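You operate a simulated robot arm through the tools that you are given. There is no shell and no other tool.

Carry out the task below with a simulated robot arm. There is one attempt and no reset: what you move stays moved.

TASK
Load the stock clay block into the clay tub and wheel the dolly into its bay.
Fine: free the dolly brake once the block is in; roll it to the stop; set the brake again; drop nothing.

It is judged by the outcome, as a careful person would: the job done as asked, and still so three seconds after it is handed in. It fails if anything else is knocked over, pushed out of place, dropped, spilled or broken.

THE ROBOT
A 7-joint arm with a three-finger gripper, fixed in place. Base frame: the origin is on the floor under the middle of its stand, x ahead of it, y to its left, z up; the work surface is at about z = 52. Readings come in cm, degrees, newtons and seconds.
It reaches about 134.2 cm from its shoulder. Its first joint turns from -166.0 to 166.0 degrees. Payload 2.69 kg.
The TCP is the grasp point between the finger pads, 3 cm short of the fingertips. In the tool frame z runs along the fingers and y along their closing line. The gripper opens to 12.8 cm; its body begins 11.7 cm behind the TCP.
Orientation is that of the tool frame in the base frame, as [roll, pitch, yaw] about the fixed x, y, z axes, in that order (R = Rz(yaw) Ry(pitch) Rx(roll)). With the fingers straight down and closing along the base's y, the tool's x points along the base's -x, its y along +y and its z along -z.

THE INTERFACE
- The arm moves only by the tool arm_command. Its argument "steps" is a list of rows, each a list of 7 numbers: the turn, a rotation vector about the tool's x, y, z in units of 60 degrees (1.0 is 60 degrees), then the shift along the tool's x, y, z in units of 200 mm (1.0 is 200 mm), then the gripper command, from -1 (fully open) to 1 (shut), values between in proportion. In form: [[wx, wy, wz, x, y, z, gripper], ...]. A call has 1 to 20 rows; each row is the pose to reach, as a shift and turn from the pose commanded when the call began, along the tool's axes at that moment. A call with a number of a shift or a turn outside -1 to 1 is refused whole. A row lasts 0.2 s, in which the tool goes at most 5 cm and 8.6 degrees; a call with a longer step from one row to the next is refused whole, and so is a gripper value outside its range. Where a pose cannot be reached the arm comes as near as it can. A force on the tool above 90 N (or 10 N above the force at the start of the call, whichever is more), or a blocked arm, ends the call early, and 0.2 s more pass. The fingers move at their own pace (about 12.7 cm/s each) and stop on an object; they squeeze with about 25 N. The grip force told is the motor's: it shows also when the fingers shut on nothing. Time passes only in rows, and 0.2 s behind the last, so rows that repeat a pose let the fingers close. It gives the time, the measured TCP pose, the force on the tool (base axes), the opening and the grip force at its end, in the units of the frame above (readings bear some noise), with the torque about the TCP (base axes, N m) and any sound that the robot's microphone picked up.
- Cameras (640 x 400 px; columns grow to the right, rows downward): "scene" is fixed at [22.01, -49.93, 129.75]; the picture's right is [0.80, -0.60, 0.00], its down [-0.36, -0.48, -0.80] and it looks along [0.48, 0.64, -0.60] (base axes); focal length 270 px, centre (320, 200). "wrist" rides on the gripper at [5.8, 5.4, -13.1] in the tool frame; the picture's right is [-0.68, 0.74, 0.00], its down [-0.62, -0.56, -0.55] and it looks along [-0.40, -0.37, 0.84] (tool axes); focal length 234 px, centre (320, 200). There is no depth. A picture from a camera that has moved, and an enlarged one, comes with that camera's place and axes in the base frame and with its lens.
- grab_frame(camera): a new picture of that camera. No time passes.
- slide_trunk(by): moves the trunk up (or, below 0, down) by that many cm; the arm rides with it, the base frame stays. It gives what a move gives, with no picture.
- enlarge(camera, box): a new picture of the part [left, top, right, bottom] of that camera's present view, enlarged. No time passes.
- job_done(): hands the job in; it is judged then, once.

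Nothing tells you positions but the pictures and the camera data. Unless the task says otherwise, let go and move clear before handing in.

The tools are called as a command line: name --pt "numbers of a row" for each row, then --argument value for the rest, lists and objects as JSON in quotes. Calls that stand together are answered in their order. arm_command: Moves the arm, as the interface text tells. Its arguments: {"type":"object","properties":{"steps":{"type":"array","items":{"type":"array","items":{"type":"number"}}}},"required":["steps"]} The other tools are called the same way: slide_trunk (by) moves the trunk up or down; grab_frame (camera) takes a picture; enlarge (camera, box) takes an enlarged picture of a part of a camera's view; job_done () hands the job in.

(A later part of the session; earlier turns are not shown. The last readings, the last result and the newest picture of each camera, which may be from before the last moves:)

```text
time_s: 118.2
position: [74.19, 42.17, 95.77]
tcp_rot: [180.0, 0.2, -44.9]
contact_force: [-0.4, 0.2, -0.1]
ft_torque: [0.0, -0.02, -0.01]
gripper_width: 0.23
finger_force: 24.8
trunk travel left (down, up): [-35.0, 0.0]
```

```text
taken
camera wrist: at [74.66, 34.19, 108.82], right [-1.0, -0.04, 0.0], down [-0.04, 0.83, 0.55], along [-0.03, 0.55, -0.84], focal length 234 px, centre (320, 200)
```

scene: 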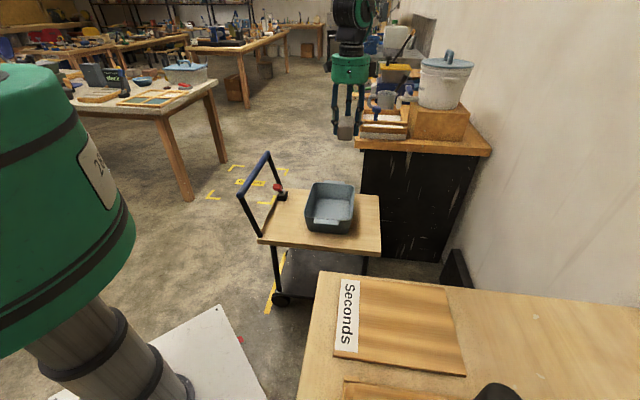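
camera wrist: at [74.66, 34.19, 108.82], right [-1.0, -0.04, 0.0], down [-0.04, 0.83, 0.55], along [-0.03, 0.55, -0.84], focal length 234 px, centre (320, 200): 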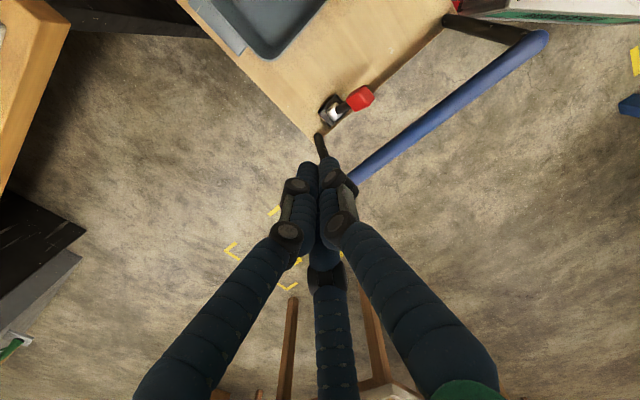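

Yaw is −45° and the fingers are closed. I'll tilt the gripper 20° so its body leans away from the handle bar, and move to above the start point on the −e2 side of the knob.

arm_command --pt "0 -0.067 0 -0.043 0.123 0 1" --pt "0 -0.133 0 -0.086 0.246 0 1" --pt "0 -0.2 0 -0.129 0.369 0 1" --pt "0 -0.267 0 -0.172 0.492 0 1" --pt "0 -0.333 0 -0.215 0.615 0 1" --pt "0 -0.333 0 -0.215 0.615 0 1"

grab_frame --camera "wrist"

enlarge --camera "scene" --box '[200, 60, 400, 240]'

```text
time_s: 119.6
position: [62.13, 36.43, 95.9]
tcp_rot: [180.0, 20.1, -44.9]
contact_force: [0.5, -1.5, 0.7]
ft_torque: [0.01, 0.0, 0.01]
gripper_width: 0.22
finger_force: 25.0
trunk travel left (down, up): [-35.0, 0.0]
```

```text
taken
camera wrist: at [65.41, 25.56, 106.2], right [-0.97, -0.07, 0.23], down [0.13, 0.67, 0.73], along [-0.21, 0.73, -0.65], focal length 234 px, centre (320, 200)
```

wrist: 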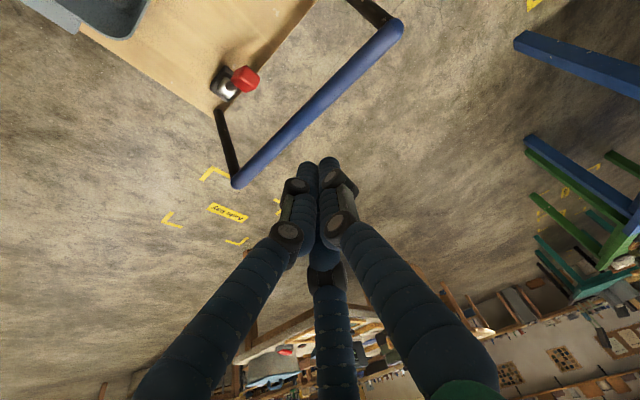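

```text
2.22 times, centred on (300, 150) of scene
camera zoom: at [22.01, -49.93, 129.75], right [0.8, -0.6, 0.0], down [-0.36, -0.48, -0.8], along [0.48, 0.64, -0.6], focal length 600 px, centre (364, 311)
```

zoom: 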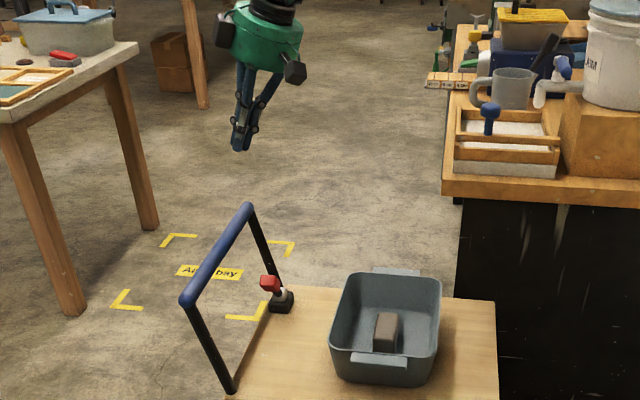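

Position is right: e1≈18.2, e2≈69.7, tilted with the body away from the bar. I'll descend vertically halfway and check clearances.

arm_command --pt "0 0 0 0.055 0 0.15 1" --pt "0 0 0 0.11 0 0.301 1" --pt "0 0 0 0.164 0 0.451 1" --pt "0 0 0 0.219 0 0.602 1" --pt "0 0 0 0.274 0 0.752 1" --pt "0 0 0 0.274 0 0.752 1"

grab_frame --camera "wrist"

enlarge --camera "scene" --box '[200, 90, 360, 250]'

```text
time_s: 121.0
position: [62.55, 36.28, 79.64]
tcp_rot: [180.0, 20.2, -45.0]
contact_force: [0.0, -0.3, -0.1]
ft_torque: [-0.02, 0.02, 0.0]
gripper_width: 0.22
finger_force: 25.1
trunk travel left (down, up): [-35.0, 0.0]
```

```text
taken
camera wrist: at [65.79, 25.43, 90.03], right [-0.97, -0.07, 0.23], down [0.13, 0.68, 0.73], along [-0.21, 0.73, -0.65], focal length 234 px, centre (320, 200)
```

wrist: 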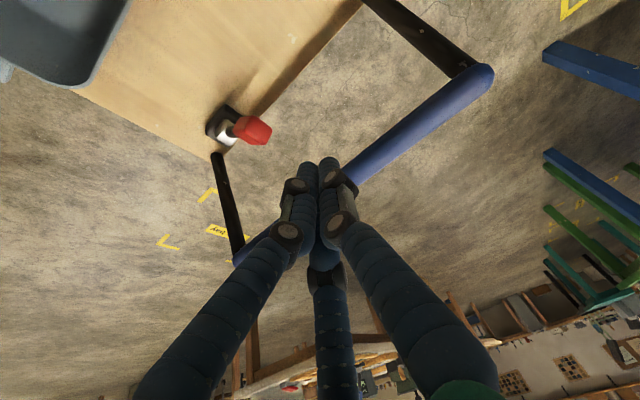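

```text
2.50 times, centred on (280, 170) of scene
camera zoom: at [22.01, -49.93, 129.75], right [0.8, -0.6, 0.0], down [-0.36, -0.48, -0.8], along [0.48, 0.64, -0.6], focal length 675 px, centre (420, 275)
```

zoom: 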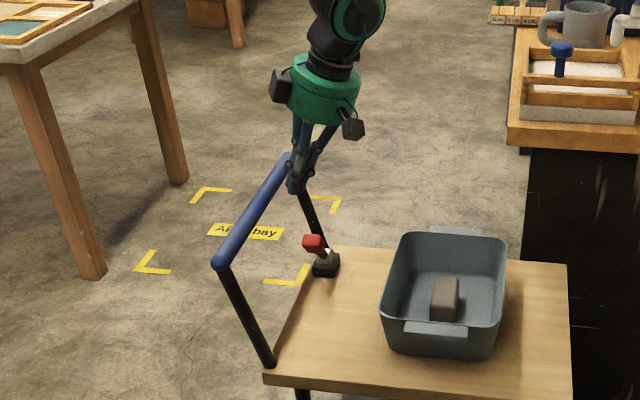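

The fingers pass on the tub side of the blue bar with about 3 cm to spare. I'll continue down to the pushing height.

arm_command --pt "0 0 0 0.04 0 0.11 1" --pt "0 0 0 0.08 0 0.22 1" --pt "0 0 0 0.12 0 0.33 1" --pt "0 0 0 0.16 0 0.44 1" --pt "0 0 0 0.2 0 0.55 1" --pt "0 0 0 0.24 0 0.66 1" --pt "0 0 0 0.275 0 0.755 1" --pt "0 0 0 0.275 0 0.755 1"

grab_frame --camera "wrist"

enlarge --camera "scene" --box '[220, 110, 340, 230]'

```text
time_s: 122.8
position: [62.4, 36.61, 63.65]
tcp_rot: [-180.0, 20.1, -45.0]
contact_force: [0.5, 0.9, -0.6]
ft_torque: [0.04, 0.0, 0.0]
gripper_width: 0.22
finger_force: 24.9
trunk travel left (down, up): [-35.0, 0.0]
```

```text
taken
camera wrist: at [65.62, 25.81, 73.84], right [-0.97, -0.07, 0.23], down [0.13, 0.68, 0.73], along [-0.21, 0.73, -0.65], focal length 234 px, centre (320, 200)
```

wrist: 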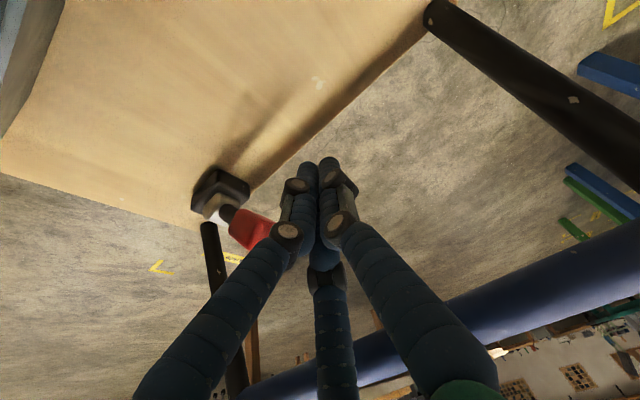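

```text
3.33 times, centred on (280, 170) of scene
camera zoom: at [22.01, -49.93, 129.75], right [0.8, -0.6, 0.0], down [-0.36, -0.48, -0.8], along [0.48, 0.64, -0.6], focal length 899 px, centre (453, 300)
```

zoom: 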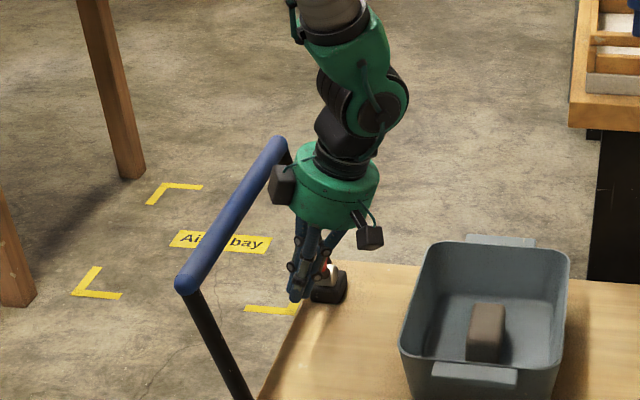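

The finger cluster is beside the red knob on its −e2 side. I'll push slowly in +e2 and watch force and sound.

arm_command --pt "0 0 0 0 -0.05 0 1" --pt "0 0 0 0 -0.1 0 1" --pt "0 0 0 0 -0.15 0 1" --pt "0 0 0 0 -0.2 0 1" --pt "0 0 0 0 -0.25 0 1" --pt "0 0 0 0 -0.3 0 1"

grab_frame --camera "wrist"

enlarge --camera "scene" --box '[240, 130, 320, 220]'

```text
time_s: 124.2
position: [66.7, 40.82, 63.67]
tcp_rot: [180.0, 20.1, -45.0]
contact_force: [0.3, -0.5, -0.5]
ft_torque: [-0.01, -0.01, 0.0]
gripper_width: 0.21
finger_force: 25.1
trunk travel left (down, up): [-35.0, 0.0]
```

```text
taken
camera wrist: at [69.99, 29.93, 73.94], right [-0.97, -0.07, 0.23], down [0.12, 0.68, 0.73], along [-0.21, 0.73, -0.65], focal length 234 px, centre (320, 200)
```

wrist: 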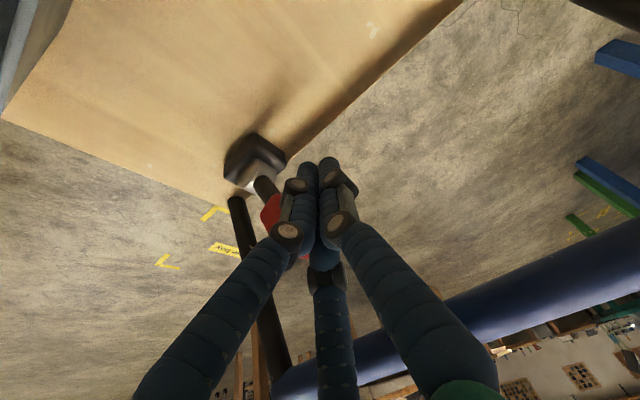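

```text
4.44 times, centred on (280, 175) of scene
camera zoom: at [22.01, -49.93, 129.75], right [0.8, -0.6, 0.0], down [-0.36, -0.48, -0.8], along [0.48, 0.64, -0.6], focal length 1199 px, centre (498, 311)
```

zoom: 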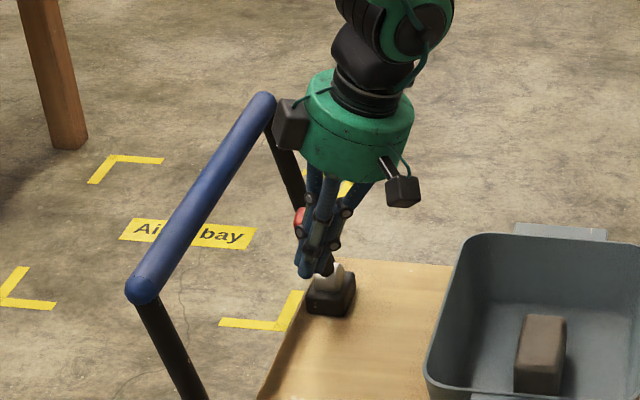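

The lever is moving up with the fingers, with almost no resistance. I'll keep pushing it over.

arm_command --pt "0 0 0 0 -0.05 0 1" --pt "0 0 0 0 -0.1 0 1" --pt "0 0 0 0 -0.15 0 1" --pt "0 0 0 0 -0.2 0 1" --pt "0 0 0 0 -0.2 0 1"

grab_frame --camera "wrist"

enlarge --camera "scene" --box '[240, 130, 320, 220]'

```text
time_s: 125.4
position: [69.57, 43.57, 63.69]
tcp_rot: [179.9, 20.1, -45.1]
contact_force: [-1.3, 0.5, 0.4]
ft_torque: [-0.01, 0.02, 0.01]
gripper_width: 0.24
finger_force: 25.0
trunk travel left (down, up): [-35.0, 0.0]
```

```text
taken
camera wrist: at [72.92, 32.75, 73.95], right [-0.97, -0.07, 0.23], down [0.13, 0.68, 0.73], along [-0.21, 0.73, -0.65], focal length 234 px, centre (320, 200)
```

wrist: 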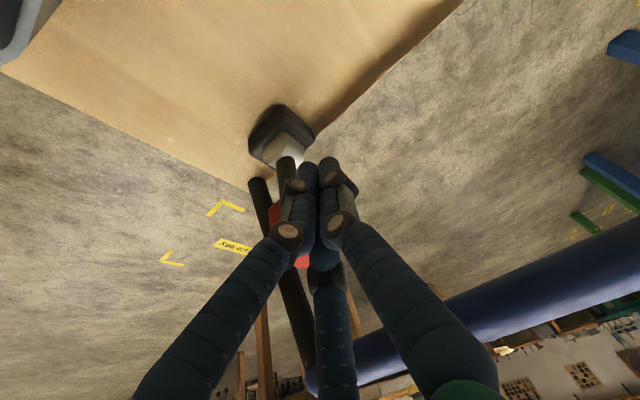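

```text
4.44 times, centred on (280, 175) of scene
camera zoom: at [22.01, -49.93, 129.75], right [0.8, -0.6, 0.0], down [-0.36, -0.48, -0.8], along [0.48, 0.64, -0.6], focal length 1199 px, centre (498, 311)
```

zoom: 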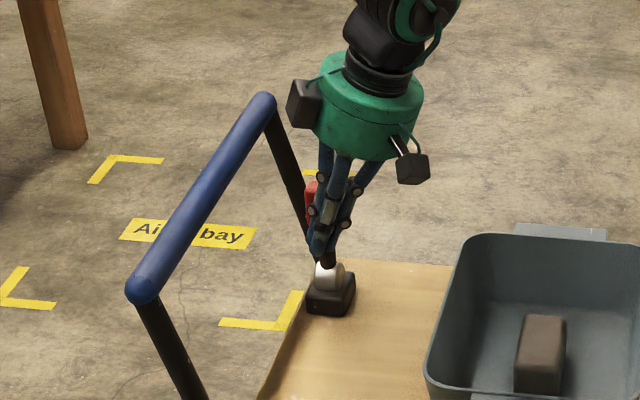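

The lever is about upright. I'll push on through to the other side.

arm_command --pt "0 0 0 0 -0.05 0 1" --pt "0 0 0 0 -0.1 0 1" --pt "0 0 0 0 -0.15 0 1" --pt "0 0 0 0 -0.2 0 1" --pt "0 0 0 0 -0.2 0 1"

grab_frame --camera "wrist"

enlarge --camera "scene" --box '[240, 130, 320, 220]'

```text
time_s: 126.6
position: [72.39, 46.48, 63.73]
tcp_rot: [-180.0, 20.1, -45.0]
contact_force: [0.0, 1.8, -0.1]
ft_torque: [0.02, 0.03, 0.0]
gripper_width: 0.24
finger_force: 25.6
trunk travel left (down, up): [-35.0, 0.0]
```

```text
taken
camera wrist: at [75.71, 35.58, 74.0], right [-0.97, -0.07, 0.23], down [0.12, 0.68, 0.73], along [-0.21, 0.73, -0.65], focal length 234 px, centre (320, 200)
```

wrist: 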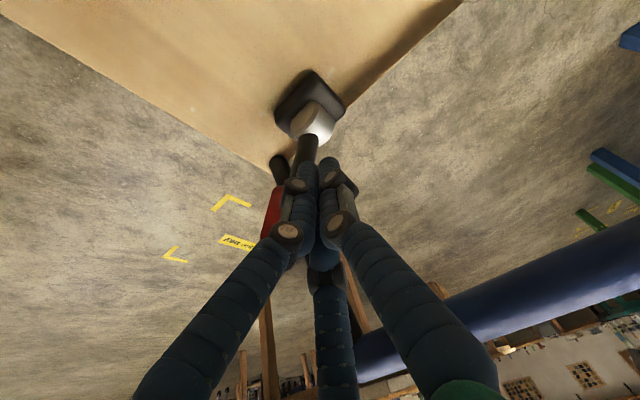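

```text
4.44 times, centred on (280, 175) of scene
camera zoom: at [22.01, -49.93, 129.75], right [0.8, -0.6, 0.0], down [-0.36, -0.48, -0.8], along [0.48, 0.64, -0.6], focal length 1199 px, centre (498, 311)
```

zoom: 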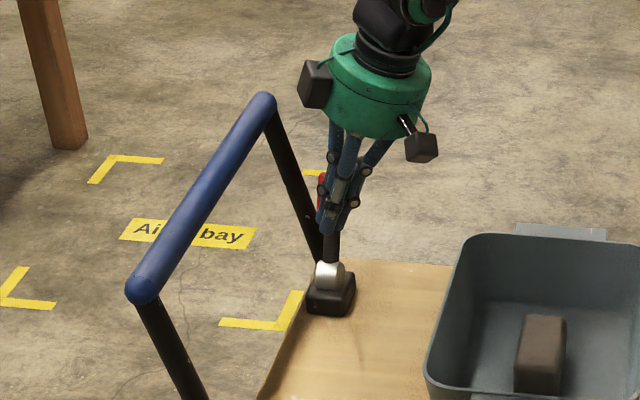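

The lever has passed vertical. I'll push a bit farther to reach its end stop, watching for resistance.

arm_command --pt "0 0 0 0 -0.04 0 1" --pt "0 0 0 0 -0.08 0 1" --pt "0 0 0 0 -0.12 0 1" --pt "0 0 0 0 -0.12 0 1"

grab_frame --camera "wrist"

enlarge --camera "scene" --box '[240, 130, 320, 220]'

```text
time_s: 127.6
position: [73.38, 47.51, 63.29]
tcp_rot: [179.4, 20.3, -45.1]
contact_force: [-37.6, -42.1, 4.4]
ft_torque: [-0.72, 0.51, 0.67]
gripper_width: 0.21
finger_force: 25.1
trunk travel left (down, up): [-35.0, 0.0]
```

```text
taken
camera wrist: at [76.74, 36.8, 73.69], right [-0.97, -0.07, 0.24], down [0.13, 0.68, 0.72], along [-0.22, 0.73, -0.65], focal length 234 px, centre (320, 200)
```

wrist: 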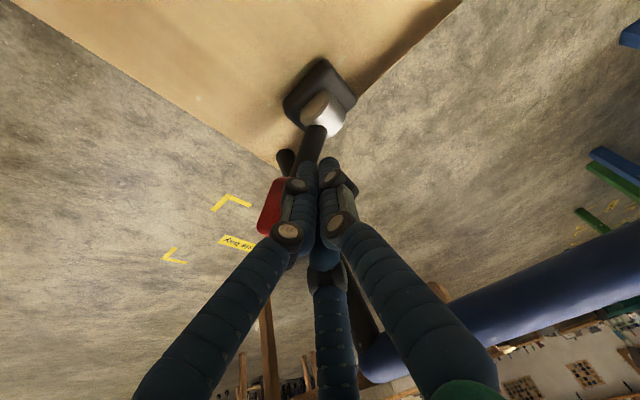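

```text
4.44 times, centred on (280, 175) of scene
camera zoom: at [22.01, -49.93, 129.75], right [0.8, -0.6, 0.0], down [-0.36, -0.48, -0.8], along [0.48, 0.64, -0.6], focal length 1199 px, centre (498, 311)
```

zoom: 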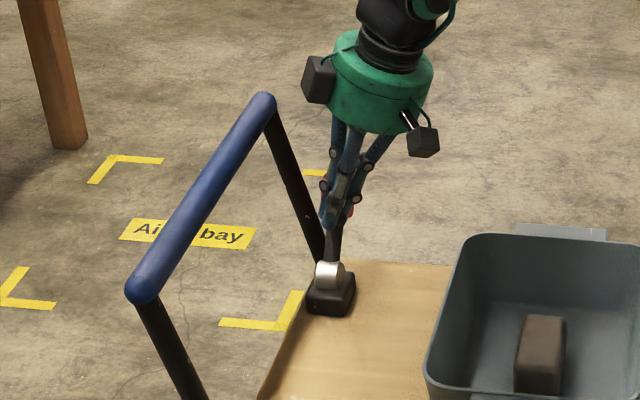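

The lever reached its end stop on the far side (≈56 N reaction). I'll back off in −e2 and look at where the lever stays.

arm_command --pt "0 0 0 0 0.05 0 1" --pt "0 0 0 0 0.12 0 1" --pt "0 0 0 0 0.22 0 1" --pt "0 0 0 0 0.35 0 1" --pt "0 0 0 0 0.5 0 1" --pt "0 0 0 0 0.65 0 1" --pt "0 0 0 0 0.75 0 1"

grab_frame --camera "wrist"

enlarge --camera "scene" --box '[240, 130, 320, 220]'

```text
time_s: 129.2
position: [63.67, 37.62, 63.51]
tcp_rot: [-180.0, 20.1, -44.9]
contact_force: [-0.6, 0.7, 0.1]
ft_torque: [-0.02, 0.05, 0.0]
gripper_width: 0.23
finger_force: 25.1
trunk travel left (down, up): [-35.0, 0.0]
```

```text
taken
camera wrist: at [66.8, 26.8, 73.81], right [-0.97, -0.07, 0.23], down [0.12, 0.68, 0.73], along [-0.21, 0.73, -0.65], focal length 234 px, centre (320, 200)
```

wrist: 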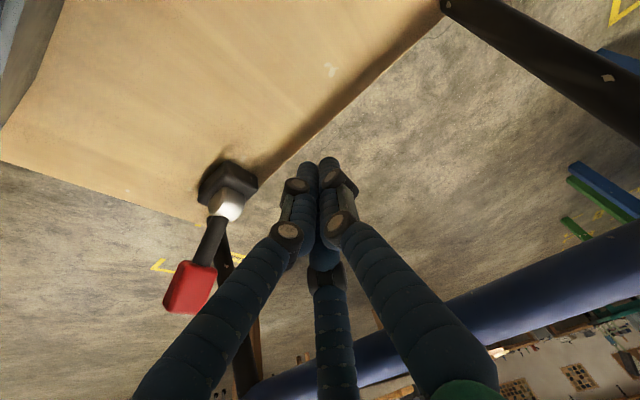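

```text
4.44 times, centred on (280, 175) of scene
camera zoom: at [22.01, -49.93, 129.75], right [0.8, -0.6, 0.0], down [-0.36, -0.48, -0.8], along [0.48, 0.64, -0.6], focal length 1199 px, centre (498, 311)
```

zoom: 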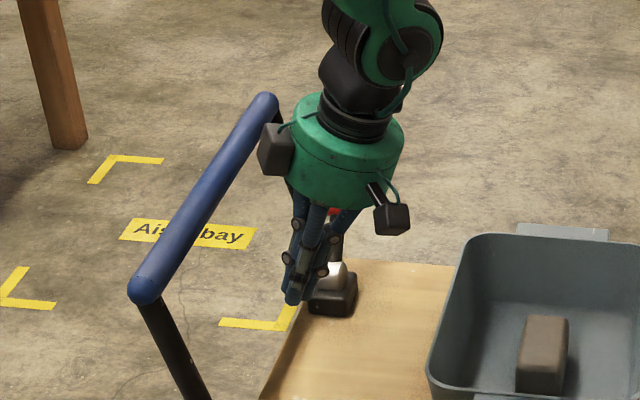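

The lever stays leaning to the +e2 side: brake freed. Now I'll lift out vertically, clear of the bar.

arm_command --pt "0 0 0 -0.05 0 -0.14 1" --pt "0 0 0 -0.11 0 -0.3 1" --pt "0 0 0 -0.18 0 -0.49 1" --pt "0 0 0 -0.25 0 -0.69 1" --pt "0 0 0 -0.32 0 -0.88 1" --pt "0 0 0 -0.36 0 -0.99 1"

arm_command --pt "0 0.067 0 -0.06 0 -0.16 1" --pt "0 0.133 0 -0.12 0 -0.33 1" --pt "0 0.2 0 -0.18 0 -0.49 1" --pt "0 0.267 0 -0.24 0 -0.66 1" --pt "0 0.333 0 -0.26 0 -0.71 1" --pt "0 0.333 0 -0.26 0 -0.71 1"

grab_frame --camera "scene"

grab_frame --camera "wrist"

```text
time_s: 130.6
position: [63.38, 37.71, 84.66]
tcp_rot: [180.0, 20.1, -45.0]
contact_force: [-1.0, 0.0, -0.3]
ft_torque: [0.0, -0.02, -0.06]
gripper_width: 0.24
finger_force: 24.8
trunk travel left (down, up): [-35.0, 0.0]
```

```text
time_s: 132.0
position: [63.54, 37.46, 99.86]
tcp_rot: [179.9, 0.1, -45.0]
contact_force: [0.7, 0.3, -0.4]
ft_torque: [-0.04, 0.02, 0.05]
gripper_width: 0.23
finger_force: 25.0
trunk travel left (down, up): [-35.0, 0.0]
```

```text
taken
```

scene: 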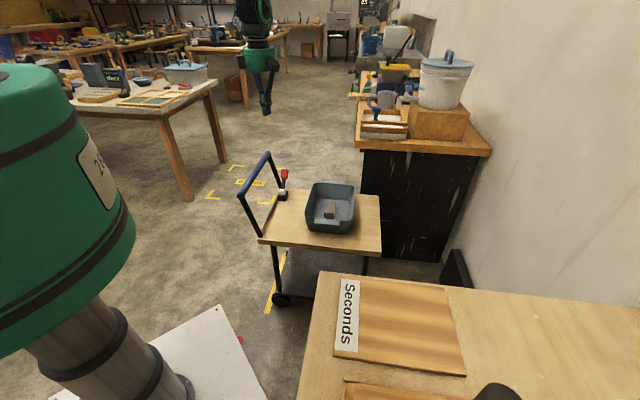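

```text
taken
camera wrist: at [63.83, 29.53, 112.98], right [-1.0, -0.04, 0.0], down [-0.03, 0.83, 0.55], along [-0.02, 0.55, -0.84], focal length 234 px, centre (320, 200)
```

wrist: 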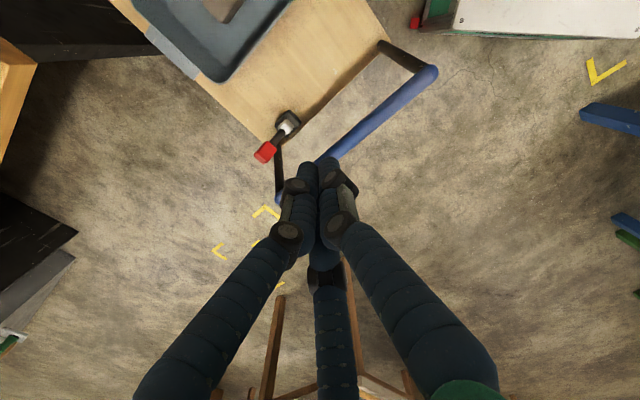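

The lever visibly leans the other way now. Next I'll turn to yaw −135° with fingers open, to straddle the blue handle bar (centre ≈ e1 10.3, e2 74, z 72), and move above its middle.

arm_command --pt "0 0 0.125 -0.066 -0.02 0 0.5" --pt "0 0 0.25 -0.132 -0.04 0 0" --pt "0 0 0.375 -0.198 -0.06 0 -0.5" --pt "0 0 0.5 -0.264 -0.08 0 -1" --pt "0 0 0.625 -0.33 -0.1 0 -1" --pt "0 0 0.75 -0.4 -0.124 0 -1"

arm_command --pt "0 0 0.125 0 0 0 -1" --pt "0 0 0.25 0 0 0 -1" --pt "0 0 0.375 0 0 0 -1" --pt "0 0 0.5 0 0 0 -1" --pt "0 0 0.625 0 0 0 -1" --pt "0 0 0.75 0 0 0 -1" --pt "0 0 0.75 0 0 0 -1"

grab_frame --camera "wrist"

enlarge --camera "scene" --box '[200, 60, 340, 220]'

```text
time_s: 133.4
position: [59.52, 45.05, 99.8]
tcp_rot: [179.8, 0.1, -90.2]
contact_force: [-0.3, 1.2, -0.2]
ft_torque: [0.01, -0.04, -0.03]
gripper_width: 12.82
finger_force: 0.1
trunk travel left (down, up): [-35.0, 0.0]
```

```text
time_s: 135.0
position: [59.57, 44.94, 99.86]
tcp_rot: [179.9, 0.0, -135.1]
contact_force: [-0.3, 0.3, -0.3]
ft_torque: [-0.01, 0.0, 0.02]
gripper_width: 12.8
finger_force: 0.0
trunk travel left (down, up): [-35.0, 0.0]
```

```text
taken
camera wrist: at [51.67, 44.55, 113.05], right [-0.04, 1.0, 0.0], down [0.84, 0.03, 0.55], along [0.55, 0.02, -0.84], focal length 234 px, centre (320, 200)
```

wrist: 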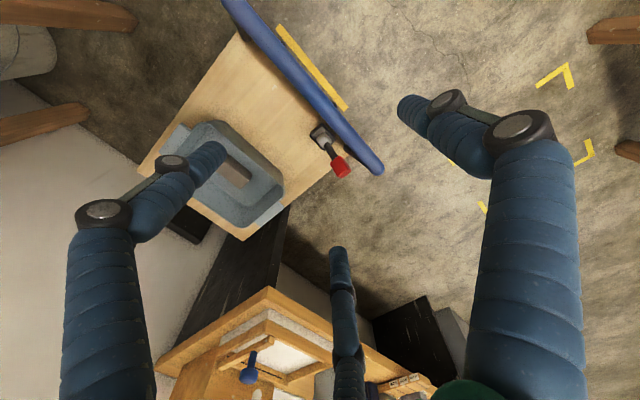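

```text
2.50 times, centred on (270, 140) of scene
camera zoom: at [22.01, -49.93, 129.75], right [0.8, -0.6, 0.0], down [-0.36, -0.48, -0.8], along [0.48, 0.64, -0.6], focal length 675 px, centre (445, 350)
```

zoom: 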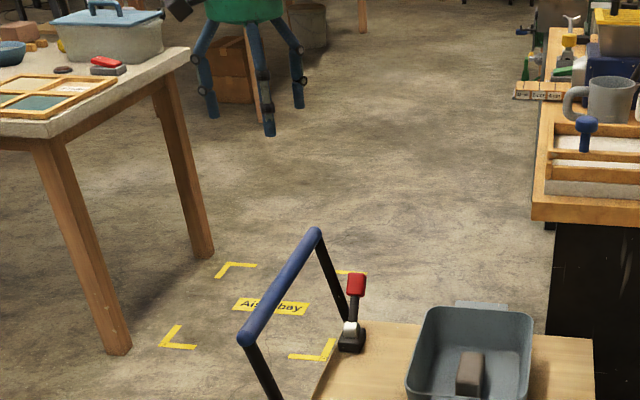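

The bar runs along e2 at e1≈10.1, z≈72.5, and I'm centred above it. I'll shift slightly so the three-finger grip seats evenly, and descend to straddle it.

arm_command --pt "0 0 0 0 -0.03 0.15 -1" --pt "0 0 0 0 -0.03 0.3 -1" --pt "0 0 0 0 -0.03 0.45 -1" --pt "0 0 0 0 -0.03 0.6 -1" --pt "0 0 0 0 -0.03 0.75 -1" --pt "0 0 0 0 -0.03 0.75 -1"

grab_frame --camera "wrist"

enlarge --camera "scene" --box '[200, 100, 320, 220]'

```text
time_s: 136.4
position: [60.16, 44.27, 84.83]
tcp_rot: [180.0, 0.0, -135.1]
contact_force: [-0.1, 0.4, 0.4]
ft_torque: [-0.01, 0.02, 0.03]
gripper_width: 12.78
finger_force: 0.1
trunk travel left (down, up): [-35.0, 0.0]
```

```text
taken
camera wrist: at [52.31, 44.02, 97.95], right [-0.04, 1.0, 0.0], down [0.84, 0.03, 0.55], along [0.55, 0.02, -0.84], focal length 234 px, centre (320, 200)
```

wrist: 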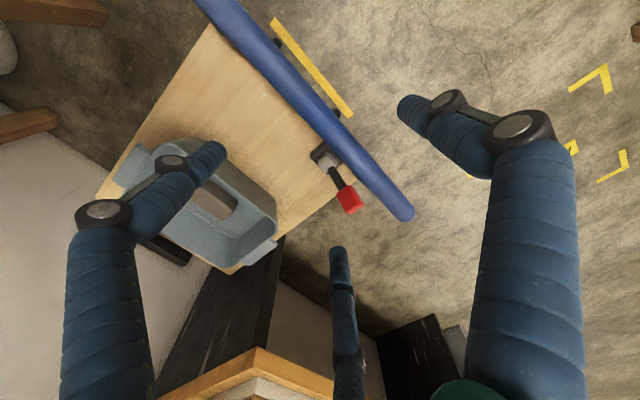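

```text
3.33 times, centred on (260, 160) of scene
camera zoom: at [22.01, -49.93, 129.75], right [0.8, -0.6, 0.0], down [-0.36, -0.48, -0.8], along [0.48, 0.64, -0.6], focal length 899 px, centre (520, 333)
```

zoom: 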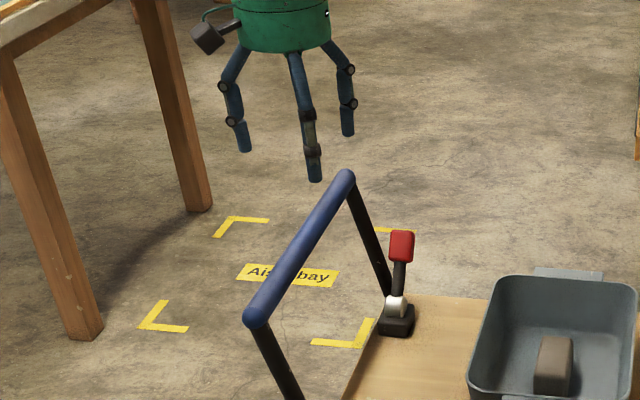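

The bar lies between the thumb finger and the other two, as planned. I'll descend to the bar's height.

arm_command --pt "0 0 0 0 0 0.1 -1" --pt "0 0 0 0 0 0.2 -1" --pt "0 0 0 0 0 0.3 -1" --pt "0 0 0 0 0 0.4 -1" --pt "0 0 0 0 0 0.5 -1" --pt "0 0 0 0 0 0.6 -1" --pt "0 0 0 0 0 0.63 -1"

grab_frame --camera "wrist"

enlarge --camera "scene" --box '[200, 100, 320, 220]'

```text
time_s: 138.0
position: [59.85, 44.5, 72.18]
tcp_rot: [179.8, 0.0, -135.0]
contact_force: [-0.4, -0.5, -0.9]
ft_torque: [-0.01, 0.04, -0.04]
gripper_width: 12.8
finger_force: 0.2
trunk travel left (down, up): [-35.0, 0.0]
```

```text
taken
camera wrist: at [52.03, 44.13, 85.51], right [-0.04, 1.0, 0.0], down [0.84, 0.03, 0.55], along [0.55, 0.02, -0.84], focal length 234 px, centre (320, 200)
```

wrist: 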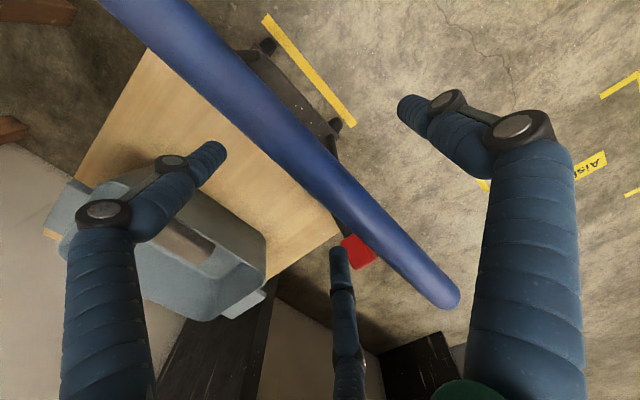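

```text
3.33 times, centred on (260, 160) of scene
camera zoom: at [22.01, -49.93, 129.75], right [0.8, -0.6, 0.0], down [-0.36, -0.48, -0.8], along [0.48, 0.64, -0.6], focal length 899 px, centre (520, 333)
```

zoom: 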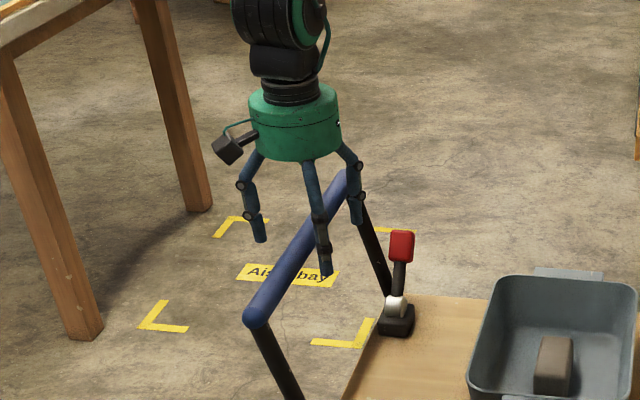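

The fingers straddle the bar correctly. I'll close on it gently.

arm_command --pt "0 0 0 0 0 0 -0.4" --pt "0 0 0 0 0 0 0.0" --pt "0 0 0 0 0 0 0.2" --pt "0 0 0 0 0 0 0.4" --pt "0 0 0 0 0 0 0.6" --pt "0 0 0 0 0 0 0.8" --pt "0 0 0 0 0 0 0.8"

grab_frame --camera "wrist"

enlarge --camera "scene" --box '[200, 100, 320, 220]'

```text
time_s: 139.6
position: [59.86, 44.46, 72.33]
tcp_rot: [179.8, -0.1, -134.9]
contact_force: [-1.3, 2.4, -0.1]
ft_torque: [0.05, 0.04, 0.16]
gripper_width: 4.02
finger_force: 45.1
trunk travel left (down, up): [-35.0, 0.0]
```

```text
taken
camera wrist: at [52.0, 44.1, 85.51], right [-0.04, 1.0, 0.0], down [0.84, 0.03, 0.55], along [0.55, 0.02, -0.84], focal length 234 px, centre (320, 200)
```

wrist: 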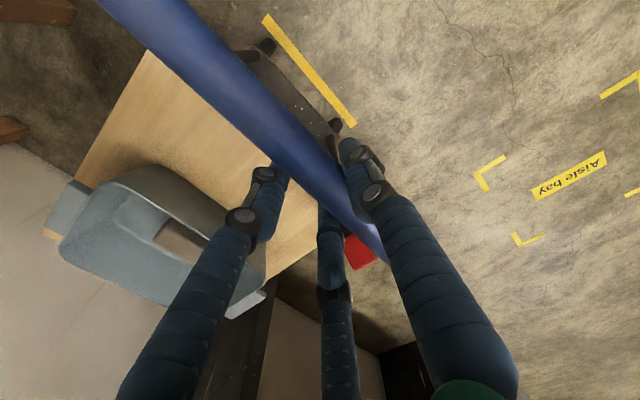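

```text
3.33 times, centred on (260, 160) of scene
camera zoom: at [22.01, -49.93, 129.75], right [0.8, -0.6, 0.0], down [-0.36, -0.48, -0.8], along [0.48, 0.64, -0.6], focal length 899 px, centre (520, 333)
```

zoom: 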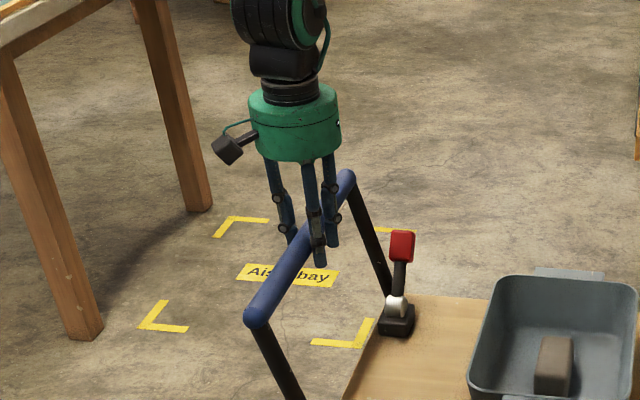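

The bar is gripped (width 4.0 cm). I'll test-roll slowly +e1 a few centimetres and check force.

arm_command --pt "0 0 0 0 -0.02 0 0.8" --pt "0 0 0 0 -0.05 0 0.8" --pt "0 0 0 0 -0.09 0 0.8" --pt "0 0 0 0 -0.13 0 0.8" --pt "0 0 0 0 -0.17 0 0.8" --pt "0 0 0 0 -0.2 0 0.8"

grab_frame --camera "scene"

```text
time_s: 141.0
position: [62.74, 41.58, 72.37]
tcp_rot: [179.8, 0.1, -135.1]
contact_force: [-8.4, -8.9, 21.4]
ft_torque: [-0.3, 0.61, 0.28]
gripper_width: 4.0
finger_force: 44.9
trunk travel left (down, up): [-35.0, 0.0]
```

```text
taken
```

scene: 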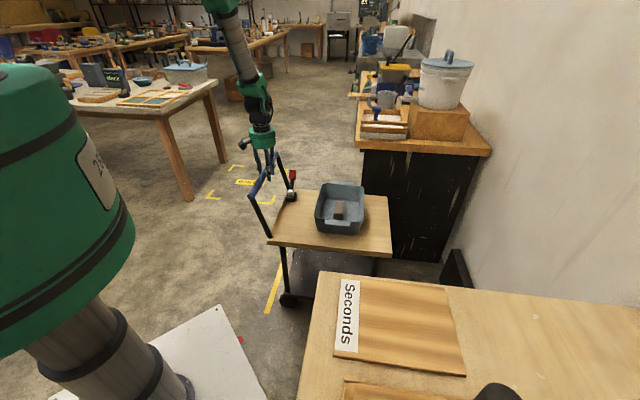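

The dolly rolls freely with the tub and block steady. There's a small upward and sideways reaction, so I'll trim slightly (−e2, up) and roll on.

arm_command --pt "0 0 0 0.005 -0.03 -0.008 0.8" --pt "0 0 0 0.005 -0.08 -0.008 0.8" --pt "0 0 0 0.005 -0.13 -0.008 0.8" --pt "0 0 0 0.005 -0.18 -0.008 0.8" --pt "0 0 0 0.005 -0.23 -0.008 0.8" --pt "0 0 0 0.005 -0.28 -0.008 0.8" --pt "0 0 0 0.005 -0.33 -0.008 0.8" --pt "0 0 0 0.005 -0.38 -0.008 0.8" --pt "0 0 0 0.005 -0.4 -0.008 0.8"

grab_frame --camera "scene"

```text
time_s: 143.0
position: [68.36, 35.97, 72.41]
tcp_rot: [179.8, -0.1, -134.9]
contact_force: [2.1, 4.4, -14.0]
ft_torque: [0.66, -0.8, 0.13]
gripper_width: 3.99
finger_force: 44.8
trunk travel left (down, up): [-35.0, 0.0]
```

```text
taken
```

scene: 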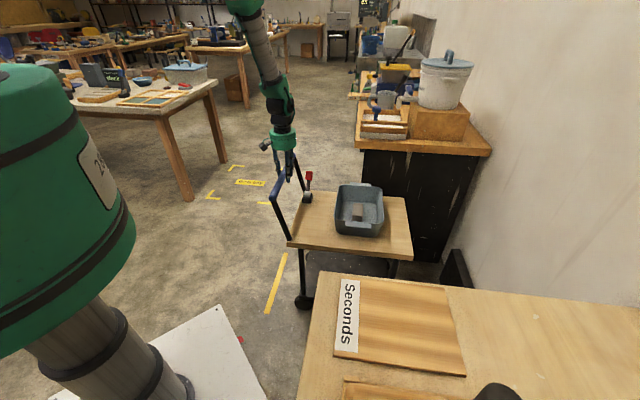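

Rolling smoothly, forces small. I'll roll another ~12 cm.

arm_command --pt "0 0 0 0 -0.06 0.003 0.8" --pt "0 0 0 0 -0.12 0.003 0.8" --pt "0 0 0 0 -0.18 0.003 0.8" --pt "0 0 0 0 -0.24 0.003 0.8" --pt "0 0 0 0 -0.3 0.003 0.8" --pt "0 0 0 0 -0.36 0.003 0.8" --pt "0 0 0 0 -0.42 0.003 0.8" --pt "0 0 0 0 -0.48 0.003 0.8" --pt "0 0 0 0 -0.54 0.003 0.8" --pt "0 0 0 0 -0.6 0.003 0.8" --pt "0 0 0 0 -0.6 0.003 0.8"

grab_frame --camera "scene"

grab_frame --camera "wrist"

```text
time_s: 145.4
position: [77.01, 27.4, 72.41]
tcp_rot: [179.9, 0.0, -135.0]
contact_force: [4.3, 2.7, -8.6]
ft_torque: [-0.4, 0.05, 0.1]
gripper_width: 4.0
finger_force: 45.1
trunk travel left (down, up): [-35.0, 0.0]
```

```text
taken
```

scene: 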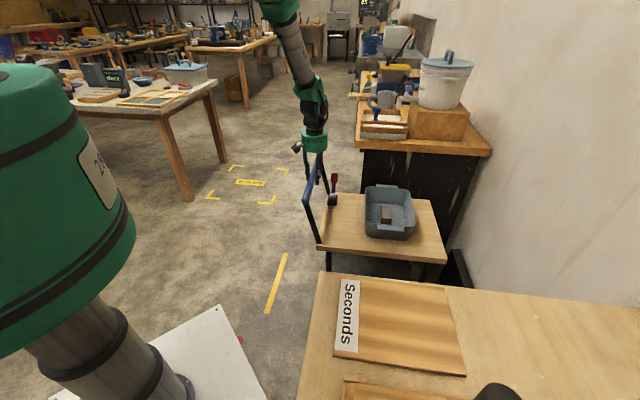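

```text
taken
camera wrist: at [69.12, 27.0, 85.52], right [-0.04, 1.0, 0.0], down [0.84, 0.03, 0.55], along [0.55, 0.02, -0.84], focal length 234 px, centre (320, 200)
```

wrist: 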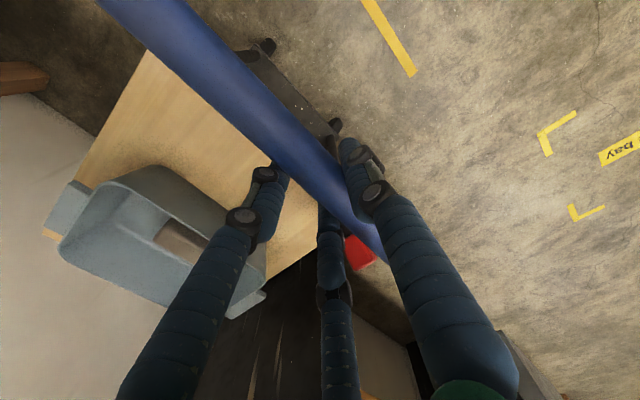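

About 24 cm done; the stop should be ~15–16 cm farther. I'll continue 11 cm more slowly.

arm_command --pt "0 0 0 0 -0.05 0.002 0.8" --pt "0 0 0 0 -0.1 0.002 0.8" --pt "0 0 0 0 -0.15 0.002 0.8" --pt "0 0 0 0 -0.2 0.002 0.8" --pt "0 0 0 0 -0.25 0.002 0.8" --pt "0 0 0 0 -0.3 0.002 0.8" --pt "0 0 0 0 -0.35 0.002 0.8" --pt "0 0 0 0 -0.4 0.002 0.8" --pt "0 0 0 0 -0.45 0.002 0.8" --pt "0 0 0 0 -0.5 0.002 0.8" --pt "0 0 0 0 -0.54 0.002 0.8" --pt "0 0 0 0 -0.54 0.002 0.8"

grab_frame --camera "scene"

grab_frame --camera "wrist"

```text
time_s: 148.0
position: [84.64, 19.79, 72.31]
tcp_rot: [179.9, -0.1, -134.9]
contact_force: [2.1, 18.5, 4.4]
ft_torque: [0.55, -0.31, -0.04]
gripper_width: 4.03
finger_force: 44.8
trunk travel left (down, up): [-35.0, 0.0]
```

```text
taken
```

scene: 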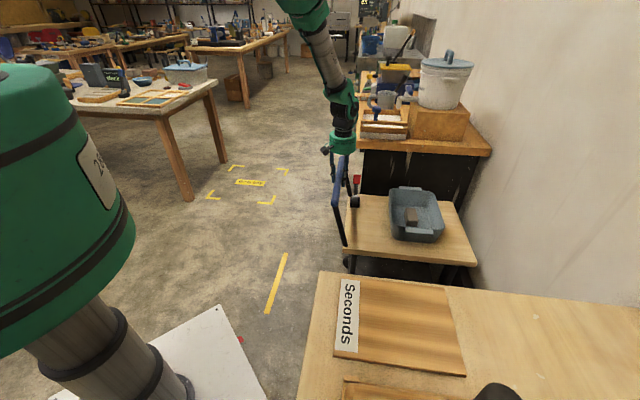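

```text
taken
camera wrist: at [76.58, 19.52, 85.51], right [-0.04, 1.0, 0.0], down [0.84, 0.03, 0.55], along [0.55, 0.02, -0.84], focal length 234 px, centre (320, 200)
```

wrist: 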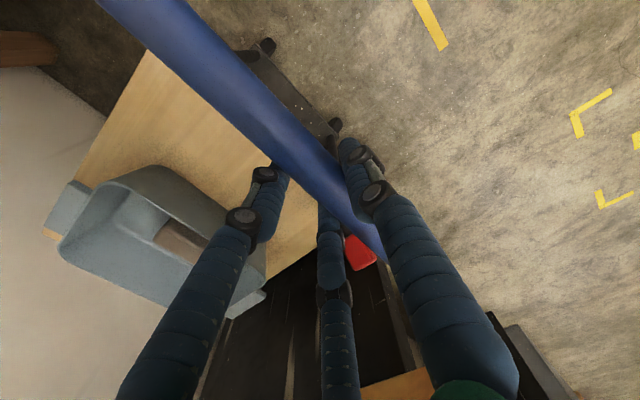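

35 cm done; there's slight resistance. I'll advance in half-centimetre steps to feel for the stop.

arm_command --pt "0 0 0 -0.004 -0.02 0 0.8" --pt "0 0 0 -0.004 -0.04 0 0.8" --pt "0 0 0 -0.004 -0.06 0 0.8" --pt "0 0 0 -0.004 -0.08 0 0.8" --pt "0 0 0 -0.004 -0.1 0 0.8" --pt "0 0 0 -0.004 -0.1 0 0.8"

enlarge --camera "scene" --box '[320, 150, 520, 310]'

```text
time_s: 149.4
position: [85.07, 18.81, 71.86]
tcp_rot: [179.8, -0.4, -134.9]
contact_force: [-54.8, 56.3, -6.3]
ft_torque: [-0.11, -0.14, -0.06]
gripper_width: 6.36
finger_force: 38.7
trunk travel left (down, up): [-35.0, 0.0]
```

```text
2.50 times, centred on (420, 230) of scene
camera zoom: at [22.01, -49.93, 129.75], right [0.8, -0.6, 0.0], down [-0.36, -0.48, -0.8], along [0.48, 0.64, -0.6], focal length 675 px, centre (70, 125)
```

zoom: 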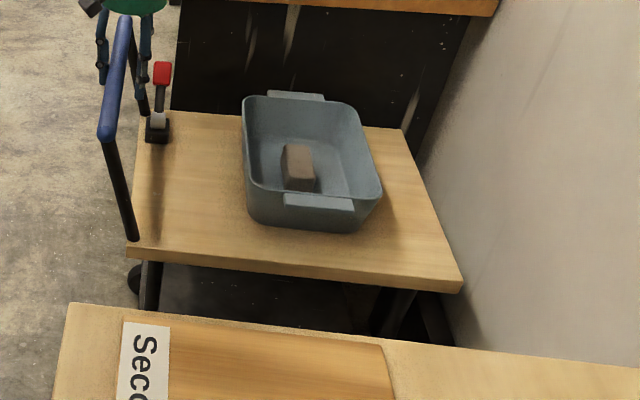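

The dolly is against the stop (≈78 N reaction along −e1). I'll ease the command back about a centimetre to unload, without dragging the dolly back.

arm_command --pt "0 0 0 0 0.015 0 0.8" --pt "0 0 0 0 0.03 0 0.8" --pt "0 0 0 0 0.04 0 0.8" --pt "0 0 0 0 0.04 0 0.8"

enlarge --camera "scene" --box '[320, 150, 520, 310]'

```text
time_s: 150.4
position: [84.89, 19.08, 71.99]
tcp_rot: [179.7, -0.4, -135.0]
contact_force: [-54.2, 41.6, -17.1]
ft_torque: [-0.34, -0.39, 0.25]
gripper_width: 5.66
finger_force: 32.3
trunk travel left (down, up): [-35.0, 0.0]
```

```text
2.50 times, centred on (420, 230) of scene
camera zoom: at [22.01, -49.93, 129.75], right [0.8, -0.6, 0.0], down [-0.36, -0.48, -0.8], along [0.48, 0.64, -0.6], focal length 675 px, centre (70, 125)
```

zoom: 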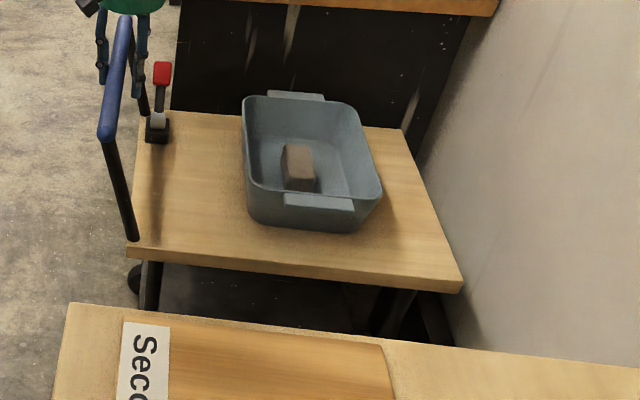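

The dolly stays put against the stop; still loaded, so I'll ease back a bit more.

arm_command --pt "0 0 0 0 0.01 0 0.8" --pt "0 0 0 0 0.02 0 0.8" --pt "0 0 0 0 0.025 0 0.8" --pt "0 0 0 0 0.025 0 0.8"

```text
time_s: 151.4
position: [84.6, 19.31, 72.07]
tcp_rot: [179.8, -0.2, -135.2]
contact_force: [-47.7, 31.5, -20.2]
ft_torque: [-0.4, -0.25, 0.27]
gripper_width: 4.97
finger_force: 27.3
trunk travel left (down, up): [-35.0, 0.0]
```

Unloading steadily. One more small back-off, then I'll release the bar.

arm_command --pt "0 0 0 0.003 0.01 0 0.8" --pt "0 0 0 0.005 0.02 0 0.8" --pt "0 0 0 0.005 0.02 0 0.8"

arm_command --pt "0 0 0 0 0.0 0 0.3" --pt "0 0 0 0 0.0 0 0.0" --pt "0 0 0 0 0.0 0 -0.4" --pt "0 0 0 0 0.0 0 -1" --pt "0 0 0 0 0.0 0 -1"

grab_frame --camera "wrist"

enlarge --camera "scene" --box '[320, 150, 520, 310]'

```text
time_s: 152.2
position: [84.45, 19.57, 72.15]
tcp_rot: [180.0, 0.0, -135.1]
contact_force: [-41.3, 22.7, -12.7]
ft_torque: [-0.13, -0.13, 0.3]
gripper_width: 4.39
finger_force: 23.4
trunk travel left (down, up): [-35.0, 0.0]
```

```text
time_s: 153.4
position: [84.7, 19.61, 72.28]
tcp_rot: [179.9, -0.1, -135.2]
contact_force: [-0.2, 0.5, 0.3]
ft_torque: [-0.01, -0.03, 0.02]
gripper_width: 12.78
finger_force: 0.0
trunk travel left (down, up): [-35.0, 0.0]
```

```text
taken
camera wrist: at [76.75, 19.2, 85.4], right [-0.04, 1.0, 0.0], down [0.84, 0.03, 0.55], along [0.55, 0.02, -0.84], focal length 234 px, centre (320, 200)
```

wrist: 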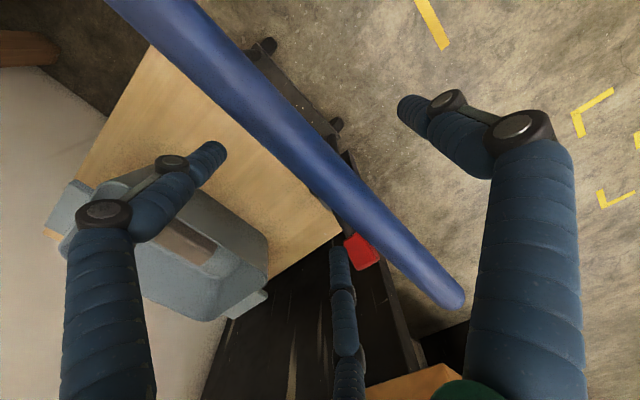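

```text
2.50 times, centred on (420, 230) of scene
camera zoom: at [22.01, -49.93, 129.75], right [0.8, -0.6, 0.0], down [-0.36, -0.48, -0.8], along [0.48, 0.64, -0.6], focal length 675 px, centre (70, 125)
```

zoom: 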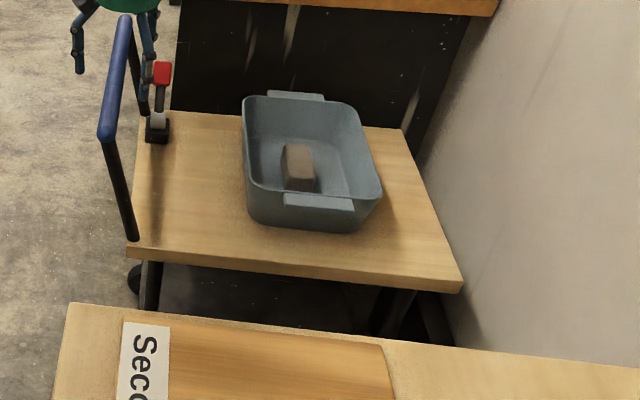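

The bar is released and the dolly has not moved from the stop. I'll rise straight up and then measure the lever for re-setting the brake.

arm_command --pt "0 0 0 0 0 -0.1 -1" --pt "0 0 0 0 0 -0.25 -1" --pt "0 0 0 0 0 -0.45 -1" --pt "0 0 0 0 0 -0.65 -1" --pt "0 0 0 0 0 -0.85 -1" --pt "0 0 0 0 0 -1.0 -1"

arm_command --pt "0 0 0 0 0 -0.2 -1" --pt "0 0 0 0 0 -0.35 -1" --pt "0 0 0 0 0 -0.35 -1"

grab_frame --camera "wrist"

enlarge --camera "scene" --box '[320, 140, 420, 260]'

```text
time_s: 154.8
position: [84.63, 19.48, 92.21]
tcp_rot: [179.8, -0.1, -135.2]
contact_force: [-0.7, -0.5, 0.1]
ft_torque: [0.04, -0.03, 0.01]
gripper_width: 12.77
finger_force: 0.0
trunk travel left (down, up): [-35.0, 0.0]
```

```text
time_s: 155.6
position: [84.85, 19.42, 99.4]
tcp_rot: [179.8, 0.0, -135.1]
contact_force: [0.3, 0.1, 0.2]
ft_torque: [-0.03, 0.0, 0.02]
gripper_width: 12.8
finger_force: 0.1
trunk travel left (down, up): [-35.0, 0.0]
```

```text
taken
camera wrist: at [76.93, 19.23, 112.61], right [-0.04, 1.0, 0.0], down [0.84, 0.03, 0.55], along [0.55, 0.02, -0.84], focal length 234 px, centre (320, 200)
```

wrist: 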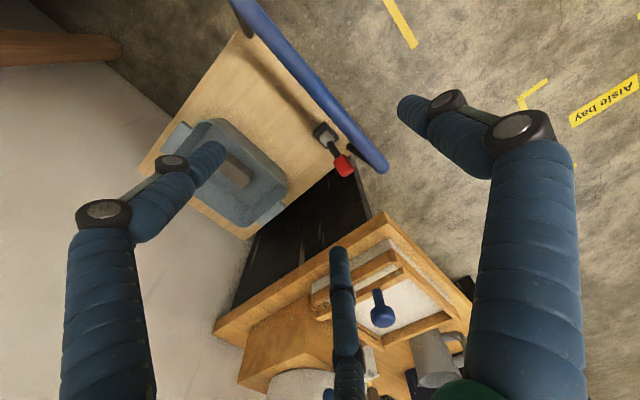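

```text
3.33 times, centred on (370, 200) of scene
camera zoom: at [22.01, -49.93, 129.75], right [0.8, -0.6, 0.0], down [-0.36, -0.48, -0.8], along [0.48, 0.64, -0.6], focal length 899 px, centre (153, 200)
```

zoom: 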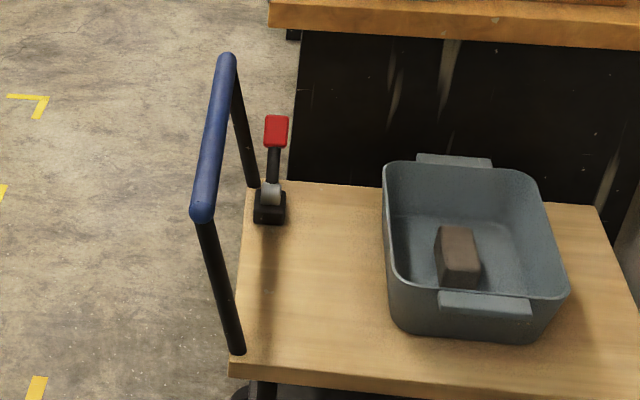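

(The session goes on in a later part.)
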